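You operate a simulated robot arm through the tools that you are given. There is no shell and no other tool. Be economical: measure what you need, move in short steps, check, and stop when the job is done.

You are at the controls of a simulated two-armed robot. One attempt, no reset.

TASK
Square the fibre pad on the rail and feed it to the end at speed 6.
Fine: square it before you switch on; belt lever back to stop and power switch off afterwards.
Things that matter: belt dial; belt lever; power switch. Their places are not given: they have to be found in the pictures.

The check looks at the end state, three seconds after you hand in, the way a careful person would. Anything else that was tipped, shoved, dropped, spilled or broken makes it a failure.

THE ROBOT
Two 7-joint arms with two-finger parallel grippers on one trunk that stands fixed in place. Base frame: the origin is at the foot of the trunk, x ahead of it, y to its left, z up. Units: cm, rad, N and s.
The left shoulder is at [7.1, 15.6, 110.5], the right one opposite. Payload 3.91 kg a hand.
The TCP of each hand is the grasp point between the finger pads, 3 cm short of the fingertips. In the tool frame z runs along the fingers and y along their closing line. The gripper opens to 11 cm. The fingers are 2 cm wide and 1 cm thick; the gripper's body (4.8 by 11.2 cm) begins 5.5 cm behind the TCP.
Orientation is told as [roll, pitch, yaw] about the base's x, y, z axes, in that order, counted from this pose: with the fingers straight down and closing along the base's y, the tool's x points along the base's -x, its y along +y and its z along -z.

THE INTERFACE
- The arms move only by the tool move_arm. It takes "left_series", "right_series" or both (then of equal length, played together; a hand with none holds still); each is a list of rows, each a list of 7 numbers: the shift along the tool's x, y, z in cm, then the turn, a rotation vector about the tool's x, y, z in rad, then the closure, from 0 (fully open) to 1 (shut). In form: [[tx, ty, tz, rx, ry, rz, jaw], ...]. A call has 1 to 10 rows; each row is the pose to reach, as a shift and turn from the pose commanded when the call began, along the tool's axes at that moment. Rows are played at 5 a second. More than 5 cm and 0.15 rad between two rows, or a gripper value outside its range, and nothing of the call is played. A pose out of reach is approached as far as the arm can. The call stops where the force on the tool passes 90 N (or 10 N more than at its start, if that is more) or the arm is blocked; 0.2 s more then pass. The fingers move at their own pace (about 10.8 cm/s each) and stop on an object; they squeeze with about 33 N. The grip force told is the motor's: it shows also when the fingers shut on nothing. Time passes only in rows, and 0.2 s behind the last, so rows that repeat a pose let the fingers close. It gives the time, the measured TCP pose, the force on the tool (base axes), the opening and the grip force at its end, in the units of the frame above (readings bear some noise), with the torque about the TCP (base axes, N m) and any sound that the robot's microphone picked up, and new pictures: "show" is both (left out), scene, wrist or none (wrist: the cameras of the hands that moved).
- Cameras (640 x 400 px; columns grow to the right, rows downward): "scene" is now at [12.28, -5.75, 135.97]; the picture's right is [-0.61, -0.79, 0.00], its down [-0.25, 0.20, -0.95] and it looks along [0.75, -0.58, -0.32] (base axes); focal length 320 px, centre (320, 200). "left" rides on the left gripper at [7.2, -1.7, -10.3] in its tool frame; the picture's right is [0.23, 0.97, 0.00], its down [-0.76, 0.18, -0.62] and it looks along [-0.61, 0.14, 0.78] (tool axes); focal length 222 px, centre (320, 200). "right" rides on the right gripper at [7.2, 1.7, -10.3] in its tool frame; the picture's right is [-0.23, 0.97, 0.00], its down [-0.76, -0.18, -0.62] and it looks along [-0.61, -0.14, 0.78] (tool axes); focal length 222 px, centre (320, 200).
- raise_lower(by): slides the trunk up (or, below 0, down) by that many cm; the arms and the scene camera ride with it, the base frame stays. It gives what a move gives, with no picture.
- aim_head(pan, tilt): turns the head with the scene camera to pan (to the left, within 1.501 rad either way) and tilt (down, from -0.506 to 1.204), counted from straight ahead of the robot. It gives what a move gives, and a new picture of the scene camera.
- pixel_to_xyz(camera, pixels): for up to 12 pixels [column, row] of the newest picture of that camera ("zoom" is the newest enlarged one), the place [x, y, z] in the base frame of the surface seen there, good to about 0.2 cm. No time passes.
- enlarge(camera, box): a new picture of the part [left, top, right, bottom] of that camera's present view, enlarged. No time passes.
- finish_job(): hands the job in; it is judged then, once.

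Keep the steps short. Do not move on a guess: measure, check each grasp and each placing, and mend mistakes. In all there are 80 turns and 200 pictures (those below and enlarged ones count). Leave the grippers open and the arms clear of the work at the hand-in unless told otherwise, and finish with a single line.

The tools are called after "Request:" by a JSON object that holds its "method" and its "body". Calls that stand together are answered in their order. move_arm: Moves the arms, as the interface text tells. Its arguments: {"type":"object","properties":{"left_series":{"type":"array"},"right_series":{"type":"array"},"show":{"type":"string","enum":["both","scene","wrist","none"]}},"required":[]} The other tools are called the same way: raise_lower (by) slides the trunk up or down; aim_head (pan, tilt) turns the head that bears the scene camera; pixel_to_xyz (camera, pixels) gives the place of the surface under pixels of a picture; enlarge (camera, box) takes an enlarged picture of a part of a camera's view; finish_job () hands the job in.

At the start:

```text
clock: 0.0
left_ee_pos: [82.97, -4.45, 124.74]
left_ee_rot: [-0.001, 0.001, 0.0]
left_force: [-0.3, 0.0, 0.0]
left_moment: [0.01, 0.0, 0.02]
left_opening: 11.01
left_grasp_force: 0.1
right_ee_pos: [42.01, -60.79, 121.53]
right_ee_rot: [0.001, 0.0, 0.0]
right_force: [0.3, -0.8, 0.5]
right_moment: [0.01, -0.02, 0.0]
right_opening: 11.0
right_grasp_force: 0.1
trunk travel left (down, up): [-55.0, 39.0]
head pan, tilt: [-0.661, 0.328]
```

scene: 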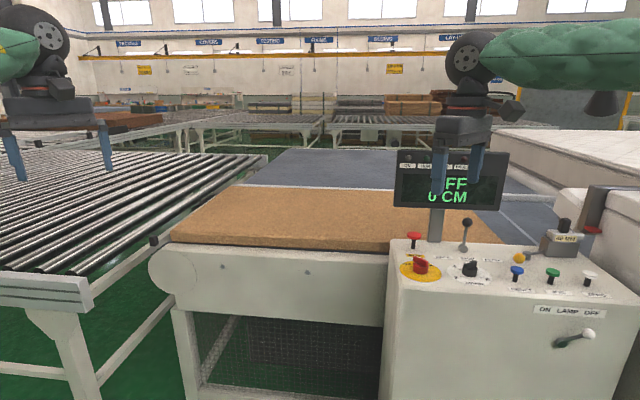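
right: 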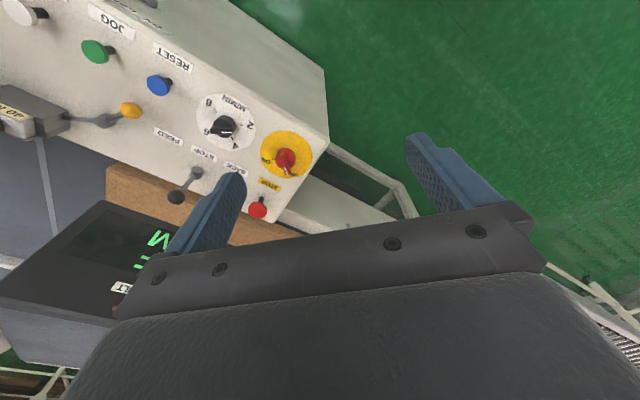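
left: 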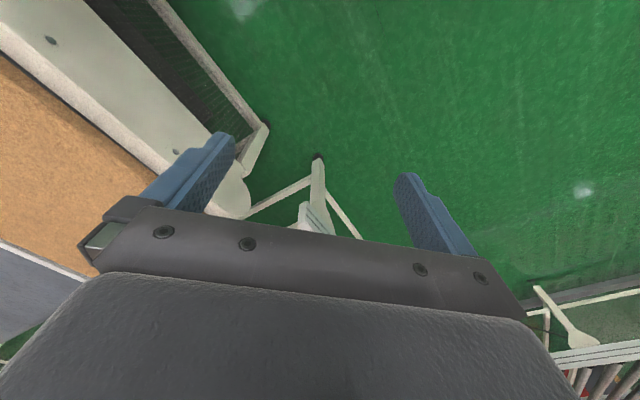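

I see a conveyor with a brown pad, a console at right with buttons, dial, lever and power knob. I'll enlarge the console and the pad.

Request:
{"method": "enlarge", "body": {"camera": "scene", "box": [380, 200, 640, 362]}}

Request:
{"method": "enlarge", "body": {"camera": "right", "box": [0, 0, 330, 220]}}

Request:
{"method": "enlarge", "body": {"camera": "scene", "box": [140, 130, 540, 380]}}

```text
2.46 times, centred on (510, 281) of scene
```

zoom: 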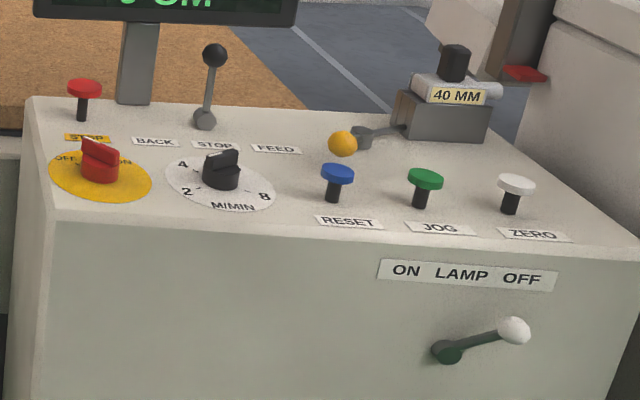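

```text
1.82 times, centred on (165, 110) of right
```

zoom: 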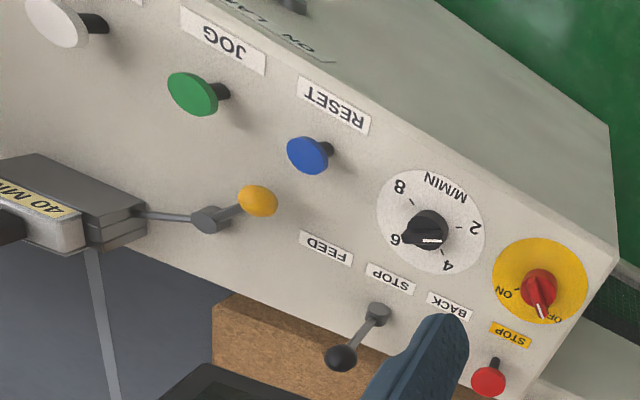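

```text
1.60 times, centred on (340, 255) of scene
```

zoom: 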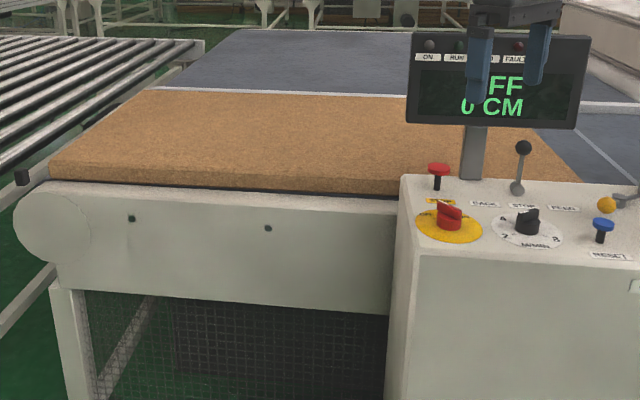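

I'll look over the whole line: first left of, then right of, this view, tilted down.

Request:
{"method": "aim_head", "body": {"pan": -0.3, "tilt": 0.6}}

Request:
{"method": "aim_head", "body": {"pan": -1.2, "tilt": 0.5}}

```text
clock: 0.8
left_ee_pos: [82.95, -4.64, 124.64]
left_ee_rot: [0.001, 0.0, 0.0]
left_force: [-0.3, 0.3, -0.4]
left_moment: [0.03, -0.01, 0.01]
left_opening: 11.0
left_grasp_force: 0.0
right_ee_pos: [41.96, -60.9, 121.6]
right_ee_rot: [0.0, 0.001, 0.0]
right_force: [0.1, 0.1, 0.0]
right_moment: [0.0, 0.02, 0.01]
right_opening: 11.0
right_grasp_force: 0.1
trunk travel left (down, up): [-55.0, 39.0]
head pan, tilt: [-0.3, 0.6]
```

scene: 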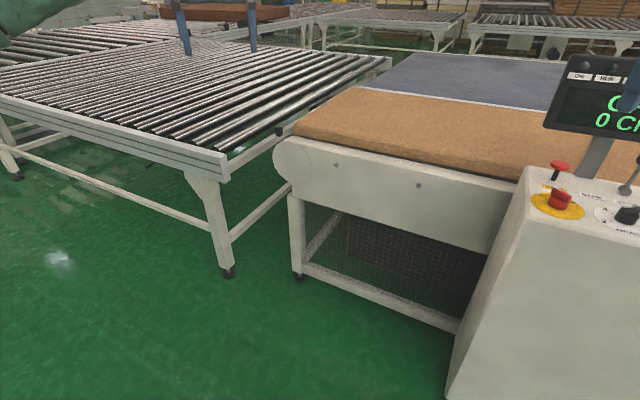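

```text
clock: 2.0
left_ee_pos: [83.02, -4.6, 124.75]
left_ee_rot: [-0.001, 0.0, -0.001]
left_force: [0.4, 0.1, 0.1]
left_moment: [-0.01, -0.02, 0.03]
left_opening: 11.01
left_grasp_force: 0.2
right_ee_pos: [42.03, -60.85, 121.59]
right_ee_rot: [0.0, 0.0, -0.001]
right_force: [-0.5, -0.1, -0.8]
right_moment: [-0.01, 0.01, 0.0]
right_opening: 11.0
right_grasp_force: 0.0
trunk travel left (down, up): [-55.0, 39.0]
head pan, tilt: [-1.201, 0.499]
```

scene: 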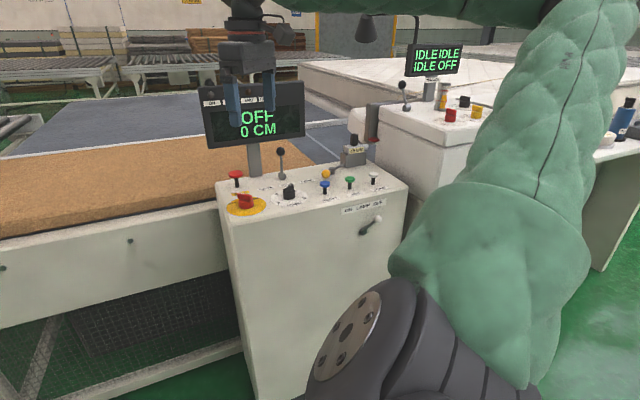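

I need a view from higher up to see the rail and pad skew; raise the trunk and look at the bed.

Request:
{"method": "raise_lower", "body": {"by": 38}}

Request:
{"method": "aim_head", "body": {"pan": -0.6, "tilt": 0.65}}

```text
clock: 5.7
left_ee_pos: [82.95, -4.62, 162.67]
left_ee_rot: [0.0, -0.001, -0.001]
left_force: [-0.3, -0.9, 0.4]
left_moment: [0.0, 0.0, -0.01]
left_opening: 11.02
left_grasp_force: 0.0
right_ee_pos: [41.99, -60.9, 159.6]
right_ee_rot: [0.001, 0.0, -0.001]
right_force: [0.5, -0.1, -0.6]
right_moment: [0.01, 0.0, 0.01]
right_opening: 11.01
right_grasp_force: 0.1
trunk travel left (down, up): [-93.0, 1.0]
head pan, tilt: [-1.201, 0.499]
```

```text
clock: 6.7
left_ee_pos: [83.14, -4.47, 162.59]
left_ee_rot: [0.001, 0.0, 0.0]
left_force: [0.1, 0.5, 0.4]
left_moment: [-0.01, -0.04, 0.0]
left_opening: 11.0
left_grasp_force: 0.1
right_ee_pos: [41.94, -60.87, 159.68]
right_ee_rot: [0.001, 0.0, 0.002]
right_force: [-0.1, -0.7, 0.6]
right_moment: [0.03, -0.01, 0.0]
right_opening: 11.0
right_grasp_force: 0.1
trunk travel left (down, up): [-93.0, 1.0]
head pan, tilt: [-0.6, 0.649]
```

scene: 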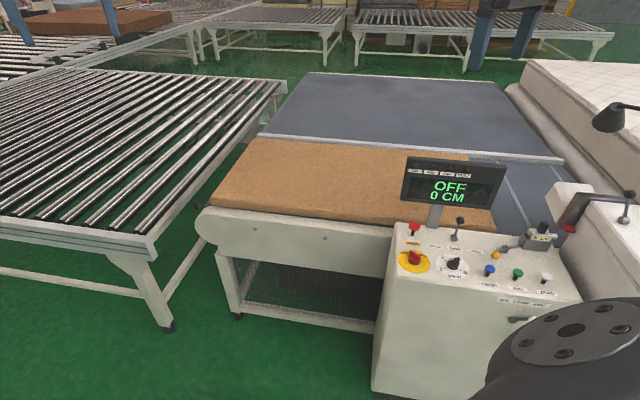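

The white bar behind the pad (about (262,135)-(565,158)) looks like the rail. Zoom in.

Request:
{"method": "enlarge", "body": {"camera": "scene", "box": [190, 110, 430, 260]}}

Request:
{"method": "enlarge", "body": {"camera": "scene", "box": [380, 120, 620, 270]}}

Request:
{"method": "pixel_to_xyz", "body": {"camera": "scene", "pixels": [[265, 136], [400, 146], [560, 158], [258, 139], [330, 145], [400, 150], [213, 201], [300, 210], [385, 219], [490, 230], [468, 157], [494, 206]]}}

```text
2.67 times, centred on (310, 185) of scene
```

zoom: 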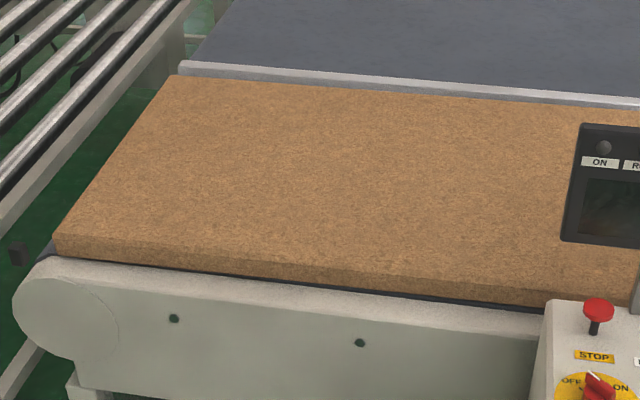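

```text
2.67 times, centred on (500, 195) of scene
```

zoom: 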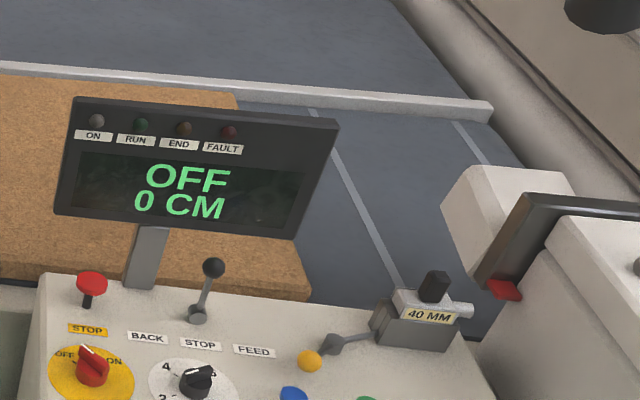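

```text
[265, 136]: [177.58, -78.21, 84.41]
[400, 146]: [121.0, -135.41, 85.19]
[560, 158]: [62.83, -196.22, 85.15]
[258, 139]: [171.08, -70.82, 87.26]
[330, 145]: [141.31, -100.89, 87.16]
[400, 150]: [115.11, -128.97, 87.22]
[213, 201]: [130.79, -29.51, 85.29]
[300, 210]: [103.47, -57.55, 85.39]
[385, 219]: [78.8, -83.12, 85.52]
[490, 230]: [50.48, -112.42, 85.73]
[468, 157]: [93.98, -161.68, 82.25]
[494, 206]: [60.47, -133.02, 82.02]
```

Measuring the pad edges and rail finely for skew and gap.

Request:
{"method": "enlarge", "body": {"camera": "scene", "box": [240, 125, 320, 175]}}

Request:
{"method": "enlarge", "body": {"camera": "scene", "box": [430, 140, 510, 190]}}

Request:
{"method": "enlarge", "body": {"camera": "scene", "box": [460, 180, 540, 230]}}

Request:
{"method": "enlarge", "body": {"camera": "scene", "box": [195, 180, 275, 230]}}

```text
8.00 times, centred on (280, 150) of scene
```

zoom: 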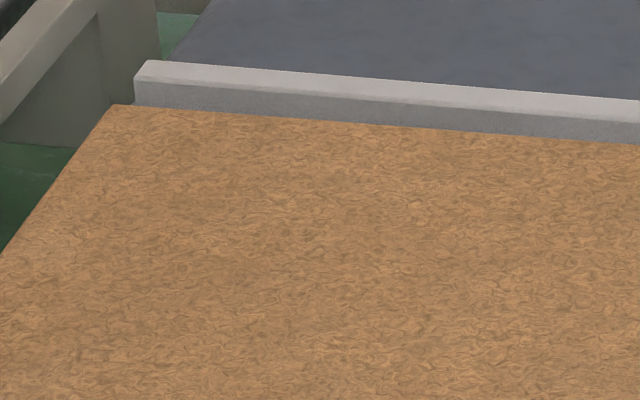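

```text
8.00 times, centred on (470, 165) of scene
```

zoom: 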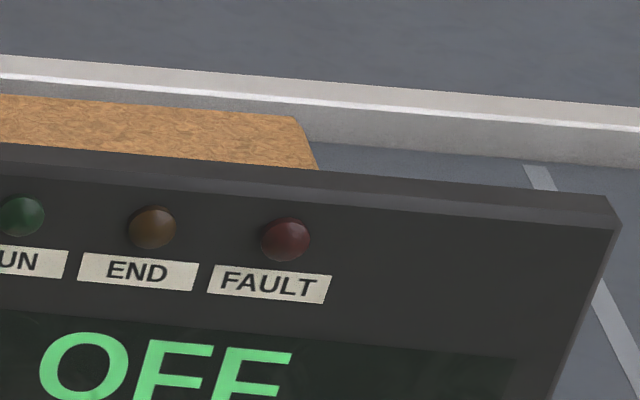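

```text
8.00 times, centred on (500, 205) of scene
```

zoom: 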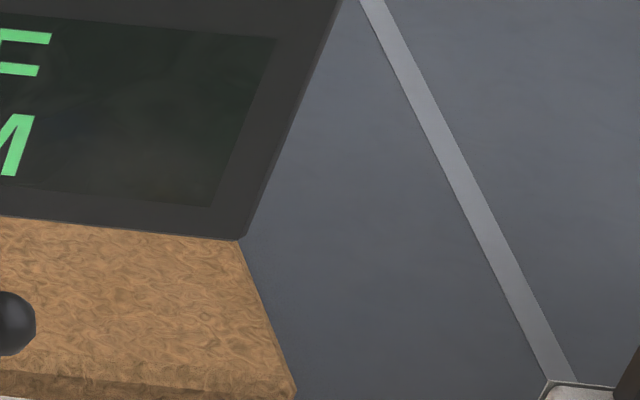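

```text
8.00 times, centred on (235, 205) of scene
```

zoom: 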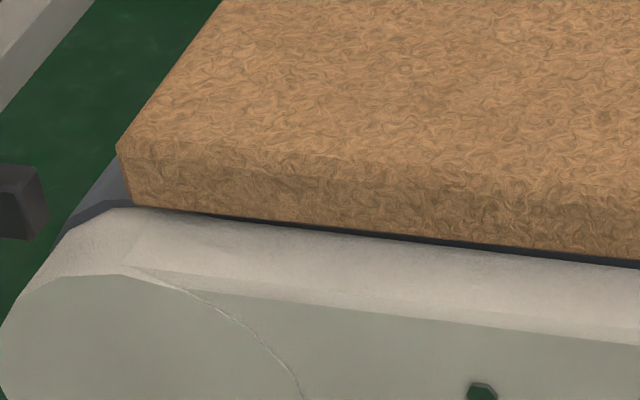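

Request:
{"method": "pixel_to_xyz", "body": {"camera": "scene", "pixels": [[255.3, 138.7], [466, 155.2], [210.8, 199], [495.5, 227.5], [258.5, 134.8], [470, 151.8], [290, 137.5], [290, 141.5], [440, 153], [468.5, 165], [495.8, 225.8], [491, 216]]}}

```text
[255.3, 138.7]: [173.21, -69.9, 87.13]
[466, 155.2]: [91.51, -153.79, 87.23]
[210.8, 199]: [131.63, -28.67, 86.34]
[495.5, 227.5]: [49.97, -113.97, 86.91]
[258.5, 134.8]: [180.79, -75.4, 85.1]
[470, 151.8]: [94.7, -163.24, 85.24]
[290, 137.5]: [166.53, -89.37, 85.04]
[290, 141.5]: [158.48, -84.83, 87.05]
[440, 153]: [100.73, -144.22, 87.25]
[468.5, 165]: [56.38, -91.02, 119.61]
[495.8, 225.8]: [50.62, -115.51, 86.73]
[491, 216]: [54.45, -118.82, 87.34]
```

The pad's far edge sits about 8 cm short of the rail. Next I measure the console items and zoom in on them.

Request:
{"method": "pixel_to_xyz", "body": {"camera": "scene", "pixels": [[413, 228], [413, 258], [454, 263], [460, 221], [455, 239], [476, 251], [496, 256], [489, 271], [540, 240], [543, 228], [472, 158.3], [525, 320]]}}

Request:
{"method": "enlarge", "body": {"camera": "scene", "box": [380, 200, 508, 280]}}

Request:
{"method": "enlarge", "body": {"camera": "scene", "box": [470, 180, 630, 280]}}

Request:
{"method": "enlarge", "body": {"camera": "right", "box": [0, 0, 400, 250]}}

```text
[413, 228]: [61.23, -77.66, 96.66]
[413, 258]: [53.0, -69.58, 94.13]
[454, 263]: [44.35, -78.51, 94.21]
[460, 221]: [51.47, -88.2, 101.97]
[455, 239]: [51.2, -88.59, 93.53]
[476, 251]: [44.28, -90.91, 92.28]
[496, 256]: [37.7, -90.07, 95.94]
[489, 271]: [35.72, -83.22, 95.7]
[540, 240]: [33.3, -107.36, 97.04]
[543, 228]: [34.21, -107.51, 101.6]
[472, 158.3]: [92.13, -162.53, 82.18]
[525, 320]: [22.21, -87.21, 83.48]
```

```text
5.00 times, centred on (444, 240) of scene
```

zoom: 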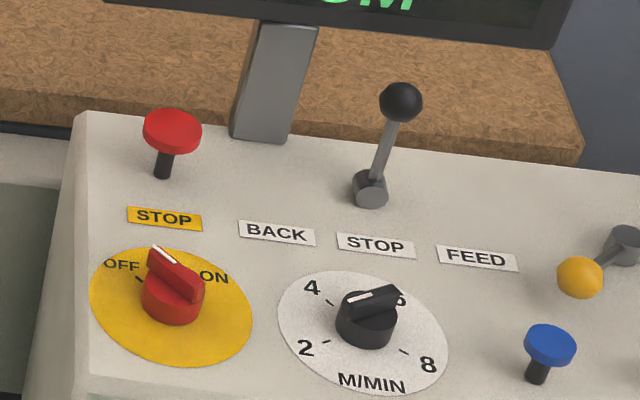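

```text
4.00 times, centred on (550, 230) of scene
```

zoom: 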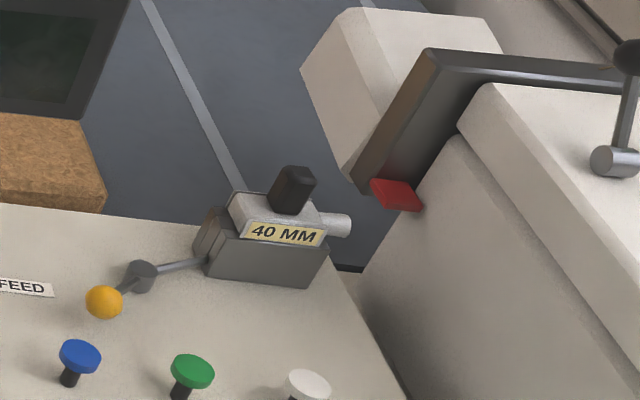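

```text
1.60 times, centred on (200, 125) of right
```

zoom: 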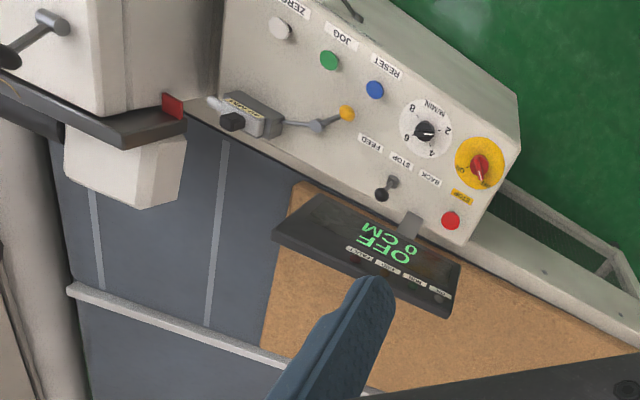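

Pad must be pushed about 7 cm to the rail from its near edge. I check the frame height along the near edge, and the edge of the console.

Request:
{"method": "pixel_to_xyz", "body": {"camera": "scene", "pixels": [[300, 211], [300, 214], [300, 216], [300, 219], [300, 222], [300, 228], [370, 226], [370, 230], [395, 224], [393, 240], [388, 270], [383, 285]]}}

Request:
{"method": "enlarge", "body": {"camera": "scene", "box": [280, 190, 408, 270]}}

```text
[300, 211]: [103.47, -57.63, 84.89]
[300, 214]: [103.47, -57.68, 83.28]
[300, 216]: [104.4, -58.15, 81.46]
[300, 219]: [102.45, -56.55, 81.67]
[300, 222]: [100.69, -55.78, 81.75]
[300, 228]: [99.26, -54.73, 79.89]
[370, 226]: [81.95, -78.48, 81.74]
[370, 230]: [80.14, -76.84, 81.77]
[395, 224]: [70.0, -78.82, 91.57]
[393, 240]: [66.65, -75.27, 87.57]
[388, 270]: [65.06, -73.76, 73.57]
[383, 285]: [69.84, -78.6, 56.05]
```

```text
5.00 times, centred on (344, 230) of scene
```

zoom: 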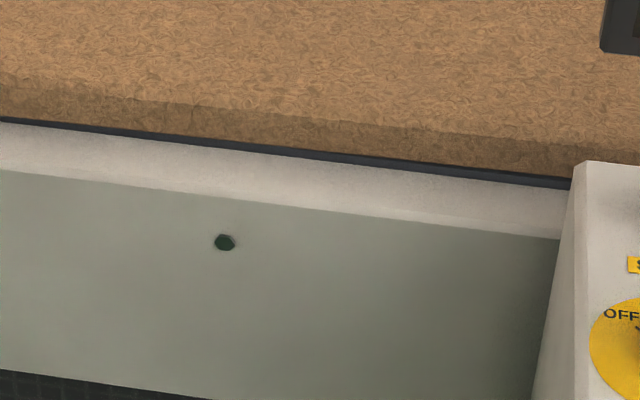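

Belt z≈82, frame top 81.7, pad near face n≈114 from me; the right hand, almost horizontal, can push left of the console (console's left face). Lower the trunk for reach first.

Request:
{"method": "raise_lower", "body": {"by": -44}}

Request:
{"method": "move_arm", "body": {"right_series": [[-3.8, 0, 0.5, 0.0437, -0.1075, 0.0687, 1], [-7.7, 0, 1, 0.0875, -0.2149, 0.1374, 1], [-11.5, 0, 1.5, 0.1312, -0.3224, 0.206, 1], [-15.3, 0, 2, 0.175, -0.4298, 0.2747, 1], [-19.2, 0, 3, 0.2187, -0.5373, 0.3434, 1], [-23, 0, 4, 0.2624, -0.6447, 0.4121, 1], [-26.8, 0, 5, 0.3062, -0.7522, 0.4808, 1], [-30.6, 0, 6, 0.35, -0.8596, 0.5494, 1], [-34.5, 0, 7, 0.3937, -0.967, 0.6181, 1], [-38.3, 0, 8, 0.4374, -1.0745, 0.6868, 1]]}}

```text
refused: -44 is not a number from -40 to 40
```

```text
clock: 8.9
left_ee_pos: [83.31, -4.48, 162.54]
left_ee_rot: [0.0, 0.004, -0.003]
left_force: [0.5, 0.3, 0.2]
left_moment: [-0.02, 0.04, -0.03]
left_opening: 11.0
left_grasp_force: 0.1
right_ee_pos: [80.42, -60.75, 151.57]
right_ee_rot: [-0.001, -1.134, -0.771]
right_force: [0.1, -0.7, 0.4]
right_moment: [0.04, 0.0, -0.06]
right_opening: 0.0
right_grasp_force: 33.0
trunk travel left (down, up): [-93.0, 1.0]
head pan, tilt: [-0.6, 0.649]
```

scene: 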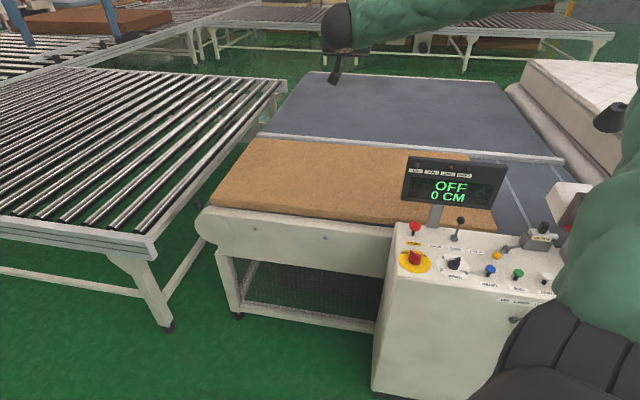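
right: 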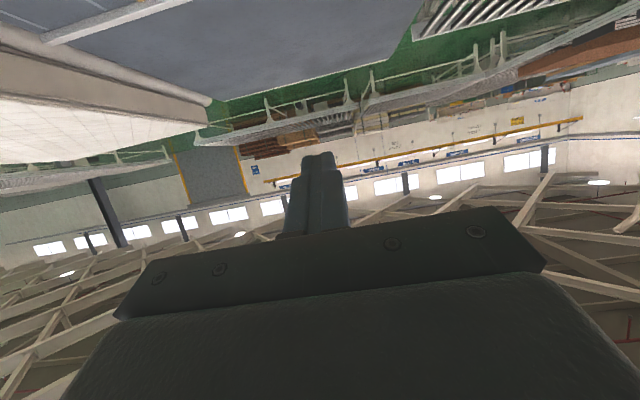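

The trunk step was too large, and the hand moved fine. Lower by 40 (hand to z≈112).

Request:
{"method": "raise_lower", "body": {"by": -40}}

Request:
{"method": "aim_head", "body": {"pan": -0.7, "tilt": 0.45}}

```text
clock: 12.7
left_ee_pos: [83.0, -4.55, 122.69]
left_ee_rot: [-0.001, 0.002, 0.001]
left_force: [0.1, 0.0, 0.3]
left_moment: [0.0, -0.02, -0.04]
left_opening: 10.99
left_grasp_force: 0.0
right_ee_pos: [80.25, -60.64, 111.63]
right_ee_rot: [0.0, -1.135, -0.773]
right_force: [0.8, 0.5, 0.2]
right_moment: [-0.05, 0.02, -0.02]
right_opening: 0.0
right_grasp_force: 32.4
trunk travel left (down, up): [-53.0, 41.0]
head pan, tilt: [-0.6, 0.649]
```

```text
clock: 13.5
left_ee_pos: [83.1, -4.58, 122.63]
left_ee_rot: [0.001, 0.0, 0.0]
left_force: [0.1, 0.3, 0.3]
left_moment: [-0.03, -0.02, 0.0]
left_opening: 11.01
left_grasp_force: 0.0
right_ee_pos: [80.21, -60.63, 111.64]
right_ee_rot: [0.0, -1.134, -0.774]
right_force: [-0.4, -0.7, -0.5]
right_moment: [-0.02, 0.01, 0.0]
right_opening: 0.0
right_grasp_force: 33.5
trunk travel left (down, up): [-53.0, 41.0]
head pan, tilt: [-0.7, 0.45]
```

scene: 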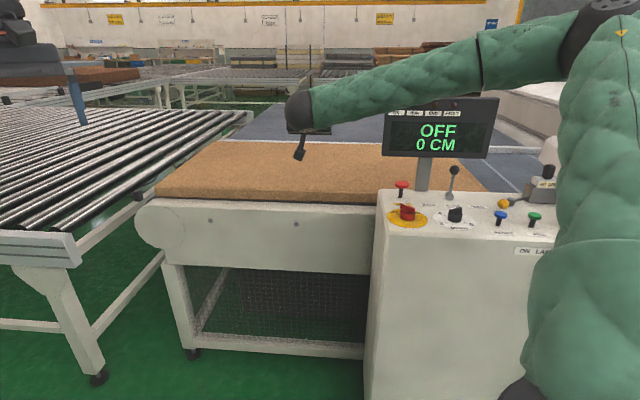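

Forearm crosses near the display; I measure arm and display positions before lowering.

Request:
{"method": "pixel_to_xyz", "body": {"camera": "scene", "pixels": [[600, 20], [480, 65], [480, 85], [400, 90], [330, 105], [300, 105], [299, 155], [497, 100], [386, 115], [480, 157], [385, 192], [560, 40]]}}

```text
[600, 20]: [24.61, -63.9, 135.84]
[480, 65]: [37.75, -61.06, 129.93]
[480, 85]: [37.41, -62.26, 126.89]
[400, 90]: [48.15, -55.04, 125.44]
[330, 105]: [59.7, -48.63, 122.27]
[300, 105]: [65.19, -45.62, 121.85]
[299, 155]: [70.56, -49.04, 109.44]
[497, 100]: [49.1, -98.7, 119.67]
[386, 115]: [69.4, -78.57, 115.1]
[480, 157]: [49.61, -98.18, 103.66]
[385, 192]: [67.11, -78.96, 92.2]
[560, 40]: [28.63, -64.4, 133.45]
```

Geometry is clear: elbow is high, display is behind. Open the fingers and lower the hand straight down to z≈85.3 in front of the pad's near edge.

Request:
{"method": "move_arm", "body": {"right_series": [[4, 0, 1.86, 0, 0, 0, 0], [8, 0, 3.72, 0, 0, 0, 0], [12, 0, 5.58, 0, 0, 0, 0], [16, 0, 7.44, 0, 0, 0, 0], [20, 0, 9.3, 0, 0, 0, 0], [23.8, 0, 11.1, 0, 0, 0, 0]]}}

```text
clock: 14.9
left_ee_pos: [83.0, -4.67, 122.64]
left_ee_rot: [0.0, 0.001, 0.0]
left_force: [0.2, 0.3, -0.8]
left_moment: [0.03, -0.02, 0.01]
left_opening: 10.97
left_grasp_force: 0.1
right_ee_pos: [80.16, -60.7, 85.35]
right_ee_rot: [0.003, -1.134, -0.773]
right_force: [0.3, -0.3, -0.3]
right_moment: [0.01, 0.0, 0.0]
right_opening: 10.98
right_grasp_force: 0.1
trunk travel left (down, up): [-53.0, 41.0]
head pan, tilt: [-0.7, 0.45]
```

scene: 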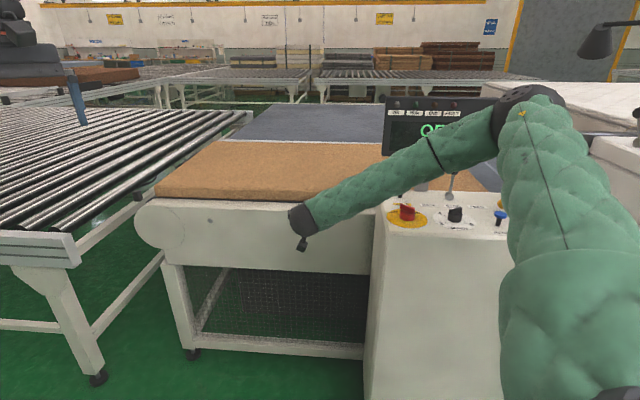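
right: 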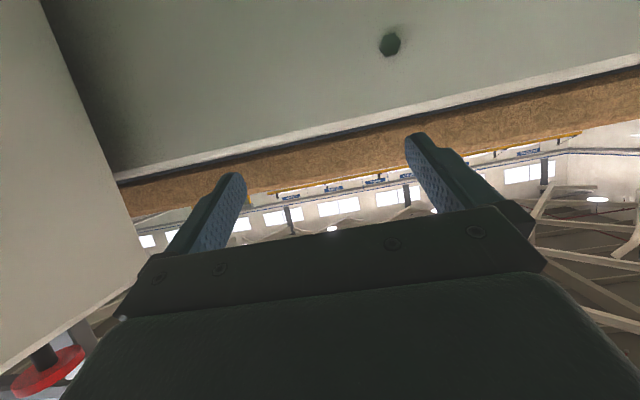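

Clear of the console. Advance 10 cm horizontally towards the near face.

Request:
{"method": "move_arm", "body": {"right_series": [[-1.06, 0, 2.27, 0, 0, 0, 0], [-2.11, 0, 4.53, 0, 0, 0, 0], [-3.17, 0, 6.8, 0, 0, 0, 0], [-4.23, 0, 9.06, 0, 0, 0, 0], [-4.44, 0, 9.51, 0, 0, 0, 0]]}}

Request:
{"method": "enlarge", "body": {"camera": "scene", "box": [220, 130, 460, 280]}}

```text
clock: 16.1
left_ee_pos: [82.93, -4.6, 122.78]
left_ee_rot: [0.0, 0.0, -0.001]
left_force: [1.1, 0.1, -0.4]
left_moment: [-0.01, 0.06, -0.04]
left_opening: 11.01
left_grasp_force: 0.0
right_ee_pos: [87.81, -67.9, 85.35]
right_ee_rot: [0.001, -1.134, -0.773]
right_force: [0.8, -0.1, 0.3]
right_moment: [0.01, 0.03, 0.03]
right_opening: 10.98
right_grasp_force: 0.1
trunk travel left (down, up): [-53.0, 41.0]
head pan, tilt: [-0.7, 0.45]
```

scene: 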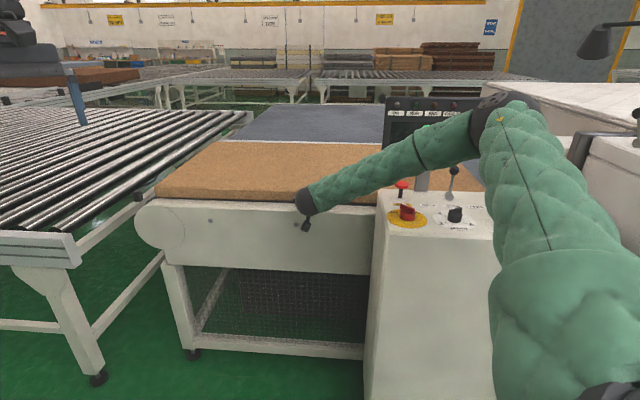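
right: 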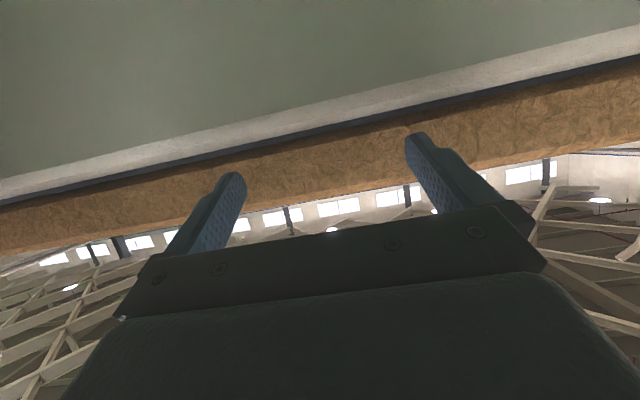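

```text
2.67 times, centred on (340, 205) of scene
```

zoom: 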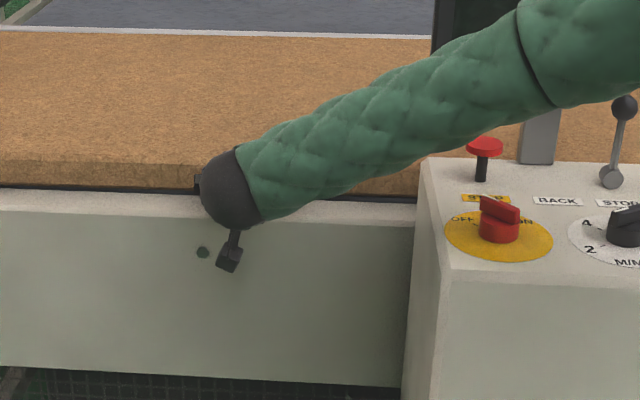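

Tips about 1 cm from the pad. Push slowly, 1 cm rows, 5 cm first.

Request:
{"method": "move_arm", "body": {"right_series": [[-0.42, 0, 0.91, 0, 0, 0, 0], [-0.85, 0, 1.81, 0, 0, 0, 0], [-1.06, 0, 2.27, 0, 0, 0, 0], [-1.27, 0, 2.72, 0, 0, 0, 0], [-1.48, 0, 3.17, 0, 0, 0, 0], [-1.69, 0, 3.62, 0, 0, 0, 0], [-1.9, 0, 4.08, 0, 0, 0, 0], [-2.11, 0, 4.53, 0, 0, 0, 0]]}}

```text
clock: 17.9
left_ee_pos: [82.95, -4.53, 122.75]
left_ee_rot: [0.001, 0.0, 0.0]
left_force: [0.4, -0.1, 0.0]
left_moment: [-0.05, -0.01, -0.01]
left_opening: 11.01
left_grasp_force: 0.2
right_ee_pos: [91.1, -71.34, 85.48]
right_ee_rot: [0.003, -1.134, -0.775]
right_force: [-9.7, 9.1, 5.2]
right_moment: [-0.04, -0.2, -0.19]
right_opening: 10.97
right_grasp_force: 0.0
trunk travel left (down, up): [-53.0, 41.0]
head pan, tilt: [-0.7, 0.45]
```

scene: 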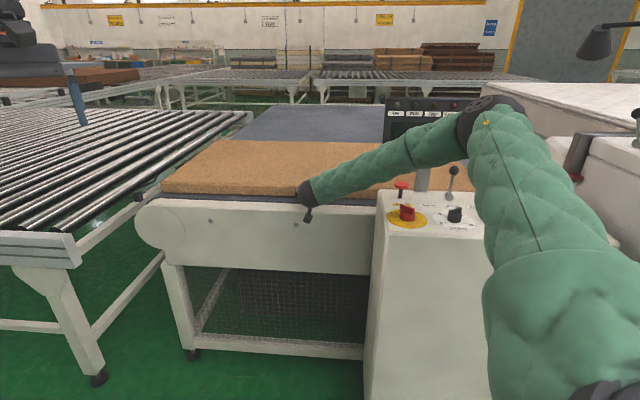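
right: 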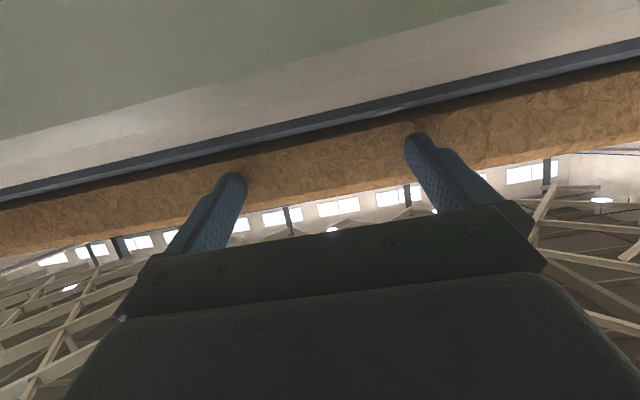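

Pad slides at ≈13 N. Check the remaining gap to the rail.

Request:
{"method": "enlarge", "body": {"camera": "scene", "box": [150, 125, 310, 225]}}

Request:
{"method": "pixel_to_xyz", "body": {"camera": "scene", "pixels": [[221, 142], [215, 144], [240, 139], [165, 186], [260, 191], [255, 142.5], [360, 143], [370, 146]]}}

```text
4.00 times, centred on (230, 175) of scene
```

zoom: 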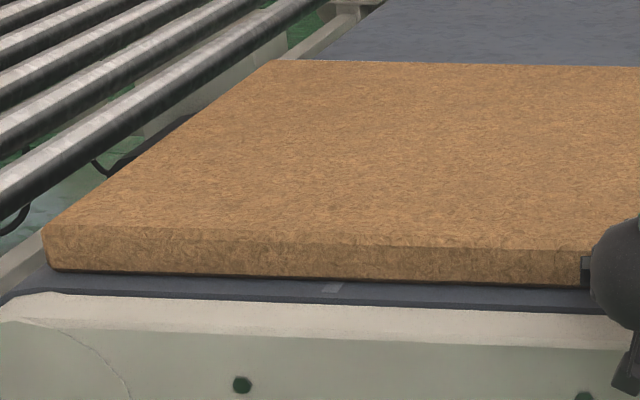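

```text
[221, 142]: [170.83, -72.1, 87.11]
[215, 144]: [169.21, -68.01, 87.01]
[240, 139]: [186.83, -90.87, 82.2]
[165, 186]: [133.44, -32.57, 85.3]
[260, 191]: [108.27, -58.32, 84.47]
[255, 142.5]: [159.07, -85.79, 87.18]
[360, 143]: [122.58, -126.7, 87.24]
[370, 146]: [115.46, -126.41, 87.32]
```

Request:
{"method": "move_arm", "body": {"right_series": [[-0.17, 0, 0.36, 0, 0, 0, 0], [-0.34, 0, 0.72, 0, 0, 0, 0], [-0.51, 0, 1.09, 0, 0, 0, 0], [-0.68, 0, 1.45, 0, 0, 0, 0], [-0.76, 0, 1.63, 0, 0, 0, 0]], "show": "none"}}

Request:
{"method": "move_arm", "body": {"right_series": [[-0.17, 0, 0.36, 0, 0, 0, 0], [-0.34, 0, 0.72, 0, 0, 0, 0]], "show": "none"}}

```text
clock: 19.1
left_ee_pos: [82.98, -4.41, 122.76]
left_ee_rot: [-0.001, 0.0, 0.0]
left_force: [1.4, 0.0, -0.1]
left_moment: [0.01, -0.03, 0.01]
left_opening: 11.01
left_grasp_force: 0.1
right_ee_pos: [92.48, -72.59, 85.54]
right_ee_rot: [0.0, -1.137, -0.773]
right_force: [-9.9, 8.8, 7.8]
right_moment: [-0.11, -0.13, -0.02]
right_opening: 10.95
right_grasp_force: 0.1
trunk travel left (down, up): [-53.0, 41.0]
head pan, tilt: [-0.7, 0.45]
```

```text
clock: 19.7
left_ee_pos: [82.89, -4.35, 122.62]
left_ee_rot: [-0.001, -0.001, 0.0]
left_force: [0.0, -0.1, -0.7]
left_moment: [-0.02, 0.01, -0.03]
left_opening: 10.99
left_grasp_force: 0.1
right_ee_pos: [93.12, -72.92, 85.5]
right_ee_rot: [0.001, -1.134, -0.772]
right_force: [-13.7, 20.8, 7.2]
right_moment: [-0.33, 0.13, -1.27]
right_opening: 10.75
right_grasp_force: 0.1
trunk travel left (down, up): [-53.0, 41.0]
head pan, tilt: [-0.7, 0.45]
```

Right end of the pad has touched the rail first; continue gently so it pivots flush.

Request:
{"method": "move_arm", "body": {"right_series": [[-0.1, 0, 0.22, 0, 0, 0, 0], [-0.21, 0, 0.45, 0, 0, 0, 0], [-0.21, 0, 0.45, 0, 0, 0, 0]], "show": "none"}}

Request:
{"method": "pixel_to_xyz", "body": {"camera": "scene", "pixels": [[165, 186], [167, 187]]}}

```text
clock: 20.5
left_ee_pos: [82.89, -4.27, 122.77]
left_ee_rot: [-0.002, -0.001, 0.001]
left_force: [0.4, -0.2, 0.2]
left_moment: [-0.03, 0.01, -0.01]
left_opening: 11.0
left_grasp_force: 0.0
right_ee_pos: [93.48, -73.26, 85.59]
right_ee_rot: [-0.001, -1.135, -0.772]
right_force: [-20.5, 36.0, 0.7]
right_moment: [0.29, -0.1, -1.83]
right_opening: 10.38
right_grasp_force: 0.0
trunk travel left (down, up): [-53.0, 41.0]
head pan, tilt: [-0.7, 0.45]
```

```text
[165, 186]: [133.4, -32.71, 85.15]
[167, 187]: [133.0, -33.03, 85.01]
```

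Request:
{"method": "aim_head", "body": {"pan": -0.6, "tilt": 0.5}}

Request:
{"method": "enlarge", "body": {"camera": "scene", "box": [110, 100, 350, 250]}}

```text
clock: 21.1
left_ee_pos: [82.94, -4.23, 122.76]
left_ee_rot: [-0.001, 0.0, -0.001]
left_force: [0.5, 0.3, -0.2]
left_moment: [-0.01, 0.02, -0.03]
left_opening: 11.0
left_grasp_force: 0.0
right_ee_pos: [93.26, -73.28, 85.55]
right_ee_rot: [-0.002, -1.135, -0.77]
right_force: [-26.0, 44.7, -5.6]
right_moment: [0.57, -0.06, -2.19]
right_opening: 10.32
right_grasp_force: 0.0
trunk travel left (down, up): [-53.0, 41.0]
head pan, tilt: [-0.6, 0.499]
```

scene: 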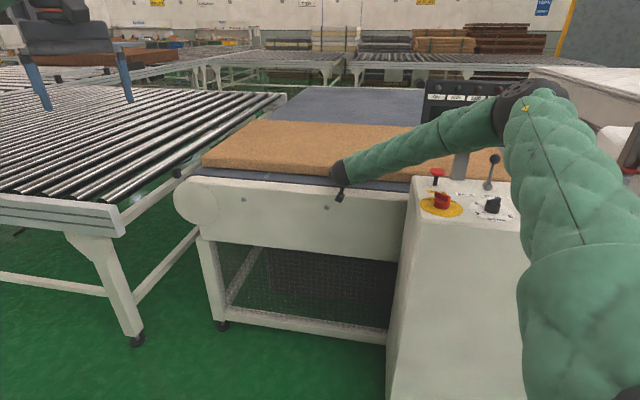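

```text
2.67 times, centred on (230, 175) of scene
```

zoom: 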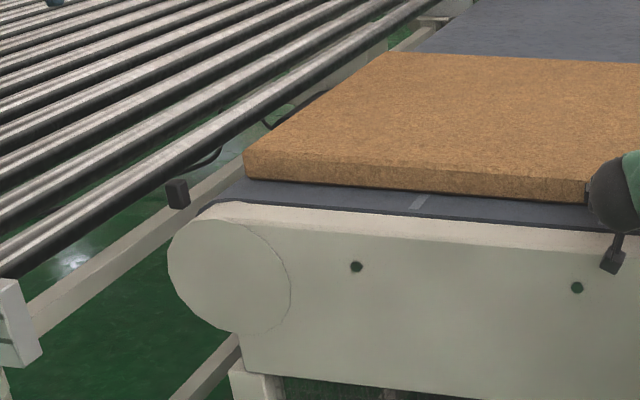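

Request:
{"method": "pixel_to_xyz", "body": {"camera": "scene", "pixels": [[205, 163], [225, 166], [260, 170], [300, 173], [322, 175], [380, 178], [400, 179], [412, 180], [500, 180], [508, 176], [254, 122.5], [400, 127]]}}

Request:
{"method": "enlarge", "body": {"camera": "scene", "box": [340, 110, 540, 235]}}

```text
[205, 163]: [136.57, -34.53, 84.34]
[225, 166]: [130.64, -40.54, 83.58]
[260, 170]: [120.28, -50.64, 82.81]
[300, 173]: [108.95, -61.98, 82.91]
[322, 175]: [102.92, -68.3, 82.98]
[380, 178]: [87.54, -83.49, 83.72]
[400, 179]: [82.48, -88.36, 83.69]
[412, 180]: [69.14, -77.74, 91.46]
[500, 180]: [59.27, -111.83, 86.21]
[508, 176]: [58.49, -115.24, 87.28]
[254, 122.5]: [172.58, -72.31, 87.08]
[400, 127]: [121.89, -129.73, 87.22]
```

```text
3.20 times, centred on (440, 172) of scene
```

zoom: 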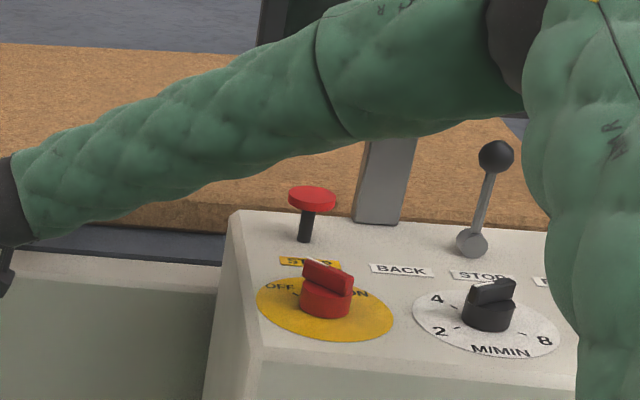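

Force ≈50 N and static: pad is apparently seated. Back the hand off 10 cm and raise it, then inspect from above.

Request:
{"method": "move_arm", "body": {"right_series": [[0.85, 0, -1.81, 0, 0, 0, 0], [2.11, 0, -4.53, 0, 0, 0, 0], [4.23, 0, -9.06, 0, 0, 0, 0], [5.92, 0, -12.7, 0, 0, 0, 0], [6.76, 0, -14.5, 0, 0, 0, 0]], "show": "none"}}

Request:
{"method": "raise_lower", "body": {"by": 40}}

Request:
{"method": "aim_head", "body": {"pan": -0.6, "tilt": 0.65}}

Request:
{"method": "enlarge", "body": {"camera": "scene", "box": [230, 110, 390, 210]}}

Request:
{"method": "enlarge", "body": {"camera": "scene", "box": [400, 130, 560, 230]}}

```text
clock: 22.3
left_ee_pos: [83.0, -4.57, 122.67]
left_ee_rot: [-0.001, 0.0, -0.002]
left_force: [0.6, -0.9, 0.0]
left_moment: [0.03, 0.01, -0.01]
left_opening: 11.02
left_grasp_force: 0.1
right_ee_pos: [81.97, -62.49, 85.34]
right_ee_rot: [0.001, -1.135, -0.773]
right_force: [-0.3, 0.5, 0.8]
right_moment: [0.02, 0.01, -0.02]
right_opening: 11.0
right_grasp_force: 0.2
trunk travel left (down, up): [-53.0, 41.0]
head pan, tilt: [-0.6, 0.499]
```

```text
clock: 26.2
left_ee_pos: [83.12, -4.56, 162.61]
left_ee_rot: [0.001, -0.001, 0.001]
left_force: [0.9, 0.1, 1.0]
left_moment: [0.01, 0.05, -0.01]
left_opening: 11.02
left_grasp_force: 0.0
right_ee_pos: [82.01, -62.37, 125.21]
right_ee_rot: [0.002, -1.133, -0.773]
right_force: [-0.2, 0.4, 0.1]
right_moment: [0.02, -0.03, 0.0]
right_opening: 10.98
right_grasp_force: 0.1
trunk travel left (down, up): [-93.0, 1.0]
head pan, tilt: [-0.6, 0.499]
```

```text
clock: 26.9
left_ee_pos: [83.14, -4.56, 162.71]
left_ee_rot: [0.001, 0.0, 0.0]
left_force: [0.1, 0.4, 0.0]
left_moment: [0.04, -0.01, 0.02]
left_opening: 10.96
left_grasp_force: 0.1
right_ee_pos: [82.03, -62.33, 125.32]
right_ee_rot: [0.001, -1.132, -0.773]
right_force: [-0.5, 1.1, 0.5]
right_moment: [-0.03, 0.0, 0.0]
right_opening: 11.01
right_grasp_force: 0.0
trunk travel left (down, up): [-93.0, 1.0]
head pan, tilt: [-0.6, 0.649]
```

scene: 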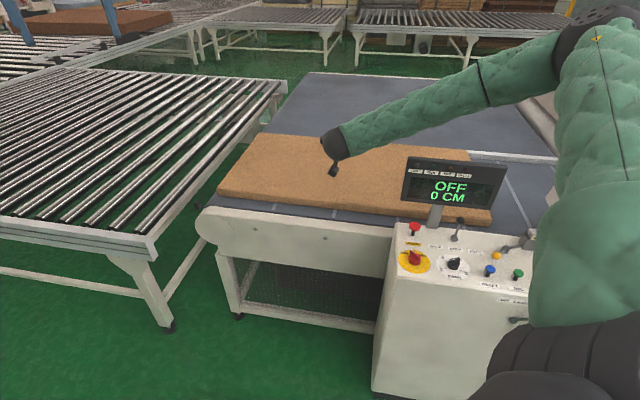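

```text
4.00 times, centred on (310, 160) of scene
```

zoom: 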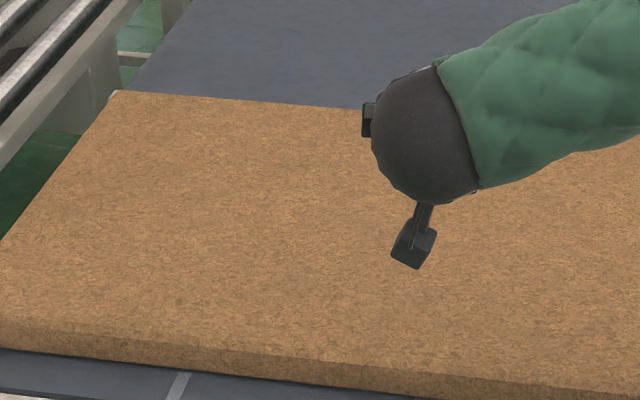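

```text
4.00 times, centred on (480, 180) of scene
```

zoom: 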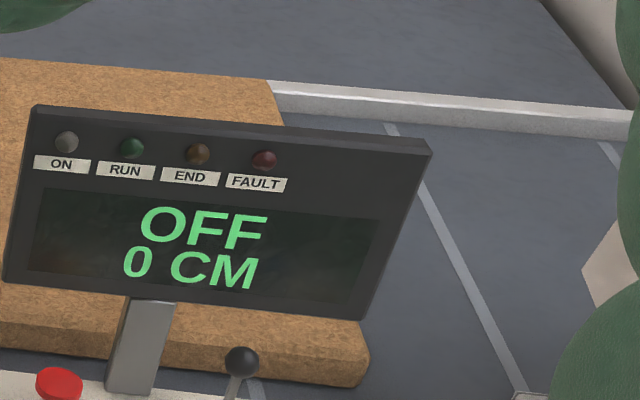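

Request:
{"method": "pixel_to_xyz", "body": {"camera": "scene", "pixels": [[259.5, 133.6], [290, 136], [315, 137.7], [405, 145.2], [430, 147.3], [465.5, 150.6], [472, 153.6], [500, 155.8], [545, 159.5], [218.5, 190], [489, 220], [340, 207]]}}

Request:
{"method": "enlarge", "body": {"camera": "scene", "box": [448, 138, 496, 168]}}

Request:
{"method": "enlarge", "body": {"camera": "scene", "box": [246, 122, 294, 152]}}

```text
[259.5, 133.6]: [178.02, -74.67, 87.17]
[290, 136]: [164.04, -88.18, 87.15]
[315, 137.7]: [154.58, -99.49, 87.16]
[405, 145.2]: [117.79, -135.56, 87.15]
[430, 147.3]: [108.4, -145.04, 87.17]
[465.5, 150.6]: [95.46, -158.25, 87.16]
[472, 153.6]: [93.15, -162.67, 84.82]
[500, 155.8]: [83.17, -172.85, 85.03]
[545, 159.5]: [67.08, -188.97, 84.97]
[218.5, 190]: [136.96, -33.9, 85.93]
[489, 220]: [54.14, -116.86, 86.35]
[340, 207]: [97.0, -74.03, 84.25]
```

```text
13.33 times, centred on (472, 153) of scene
```

zoom: 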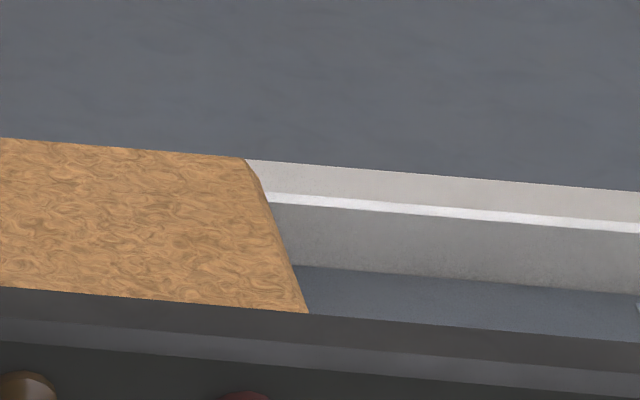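

```text
13.33 times, centred on (270, 137) of scene
```

zoom: 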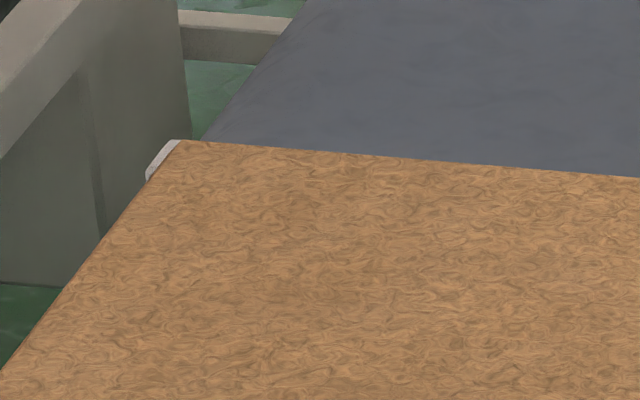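

Pad is flush: both ends align with the rail identically, angles agree (45.3°). Now bring the right hand back to tool-down over the console front.

Request:
{"method": "move_arm", "body": {"right_series": [[-0.56, -2.69, -3.53, -0.0437, 0.1075, -0.0687, 0], [-1.12, -5.38, -7.06, -0.0875, 0.2149, -0.1374, 0], [-1.68, -8.08, -10.59, -0.1312, 0.3224, -0.206, 0], [-2.24, -10.77, -14.12, -0.175, 0.4298, -0.2747, 0], [-2.8, -13.46, -17.65, -0.2187, 0.5373, -0.3434, 0], [-3.35, -16.15, -21.18, -0.2624, 0.6447, -0.4121, 0], [-3.91, -18.84, -24.71, -0.3062, 0.7522, -0.4808, 0], [-4.47, -21.54, -28.24, -0.35, 0.8596, -0.5494, 0], [-5.03, -24.23, -31.77, -0.3937, 0.967, -0.6181, 0], [-5.59, -26.92, -35.3, -0.4374, 1.0745, -0.6868, 0]], "show": "none"}}

Request:
{"method": "raise_lower", "body": {"by": -32}}

Request:
{"method": "aim_head", "body": {"pan": -0.9, "tilt": 0.5}}

Request:
{"method": "enlarge", "body": {"camera": "right", "box": [80, 30, 400, 230]}}

```text
clock: 29.3
left_ee_pos: [83.09, -4.68, 162.71]
left_ee_rot: [0.0, 0.0, 0.001]
left_force: [1.7, 0.3, 0.7]
left_moment: [0.02, 0.0, 0.01]
left_opening: 10.98
left_grasp_force: 0.0
right_ee_pos: [41.77, -61.09, 154.0]
right_ee_rot: [0.002, -0.253, 0.001]
right_force: [0.8, -0.1, -0.5]
right_moment: [0.02, -0.01, 0.01]
right_opening: 10.99
right_grasp_force: 0.1
trunk travel left (down, up): [-93.0, 1.0]
head pan, tilt: [-0.6, 0.649]
stopped in row 10 (right hand): the arm was blocked; the commanded pose is now the measured one
```

```text
clock: 32.4
left_ee_pos: [82.97, -4.5, 130.7]
left_ee_rot: [0.0, 0.001, 0.0]
left_force: [-0.8, -0.1, -0.8]
left_moment: [0.03, -0.01, 0.04]
left_opening: 11.0
left_grasp_force: 0.0
right_ee_pos: [41.69, -60.99, 122.08]
right_ee_rot: [0.003, -0.252, 0.001]
right_force: [0.5, 0.1, -0.2]
right_moment: [0.01, -0.02, 0.01]
right_opening: 11.03
right_grasp_force: 0.1
trunk travel left (down, up): [-61.0, 33.0]
head pan, tilt: [-0.6, 0.649]
```

```text
clock: 33.2
left_ee_pos: [83.03, -4.4, 130.67]
left_ee_rot: [0.001, 0.0, 0.0]
left_force: [0.6, 0.8, 0.6]
left_moment: [0.0, -0.01, 0.02]
left_opening: 10.98
left_grasp_force: 0.0
right_ee_pos: [41.6, -61.01, 122.14]
right_ee_rot: [0.002, -0.254, 0.0]
right_force: [0.2, -0.1, -0.1]
right_moment: [0.0, -0.04, -0.02]
right_opening: 10.99
right_grasp_force: 0.1
trunk travel left (down, up): [-61.0, 33.0]
head pan, tilt: [-0.901, 0.499]
```

scene: 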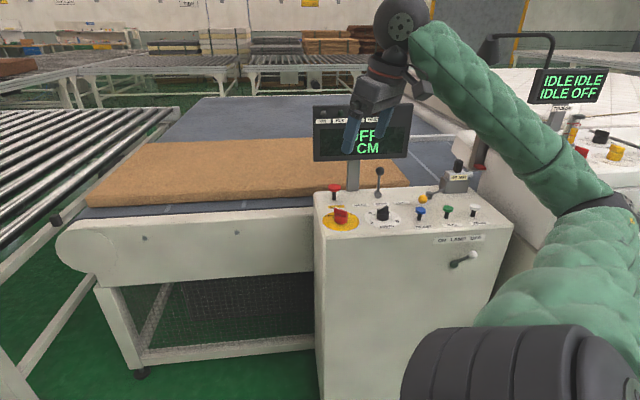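

```text
2.00 times, centred on (240, 130) of right
```

zoom: 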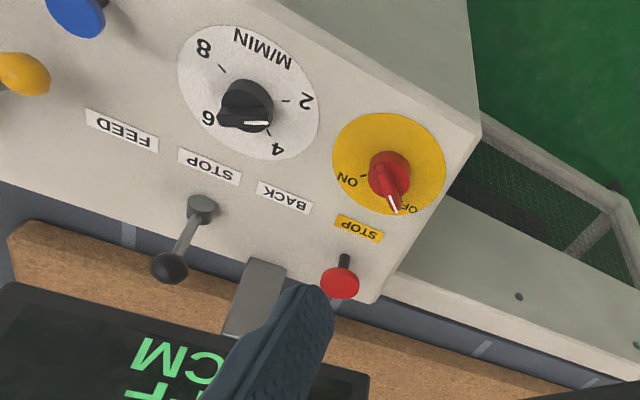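

Arm hit a joint limit but is fine. Enlarge the dial and switch for angles.

Request:
{"method": "enlarge", "body": {"camera": "right", "box": [160, 36, 256, 96]}}

Request:
{"method": "pixel_to_xyz", "body": {"camera": "zoom", "pixels": [[208, 66], [420, 168], [365, 280], [130, 60], [150, 260], [480, 165], [400, 345], [300, 248], [350, 250], [250, 250], [275, 55], [240, 330]]}}

Request:
{"method": "enlarge", "body": {"camera": "right", "box": [232, 70, 328, 130]}}

```text
6.67 times, centred on (208, 66) of right
```

zoom: 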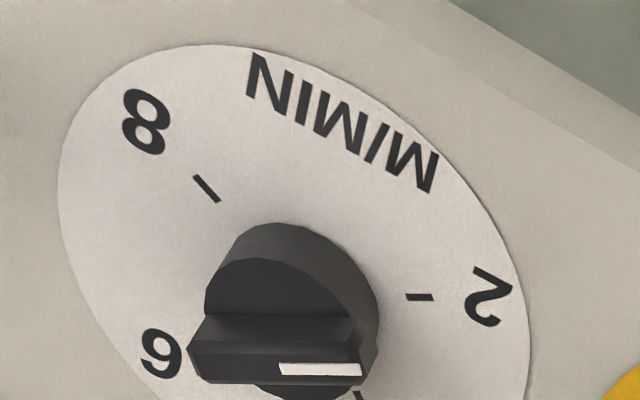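

```text
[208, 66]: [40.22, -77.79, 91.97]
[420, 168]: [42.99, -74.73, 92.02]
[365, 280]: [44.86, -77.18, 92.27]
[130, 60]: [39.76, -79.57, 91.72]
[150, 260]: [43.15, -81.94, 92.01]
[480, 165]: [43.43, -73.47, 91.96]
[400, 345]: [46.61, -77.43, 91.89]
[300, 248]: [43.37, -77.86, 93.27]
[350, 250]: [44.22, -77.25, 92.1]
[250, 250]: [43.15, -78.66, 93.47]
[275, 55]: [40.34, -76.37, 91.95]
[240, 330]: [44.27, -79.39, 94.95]
```

```text
6.67 times, centred on (280, 100) of right
```

zoom: 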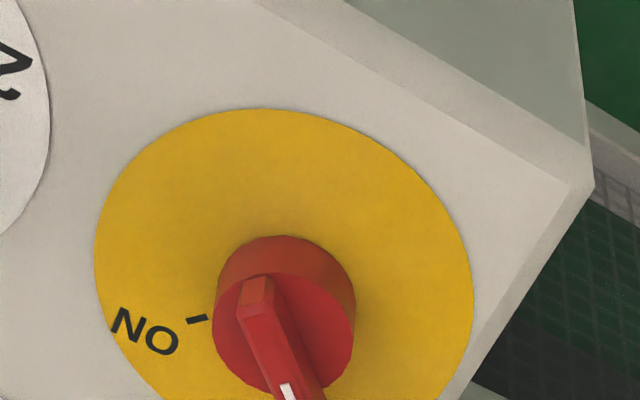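

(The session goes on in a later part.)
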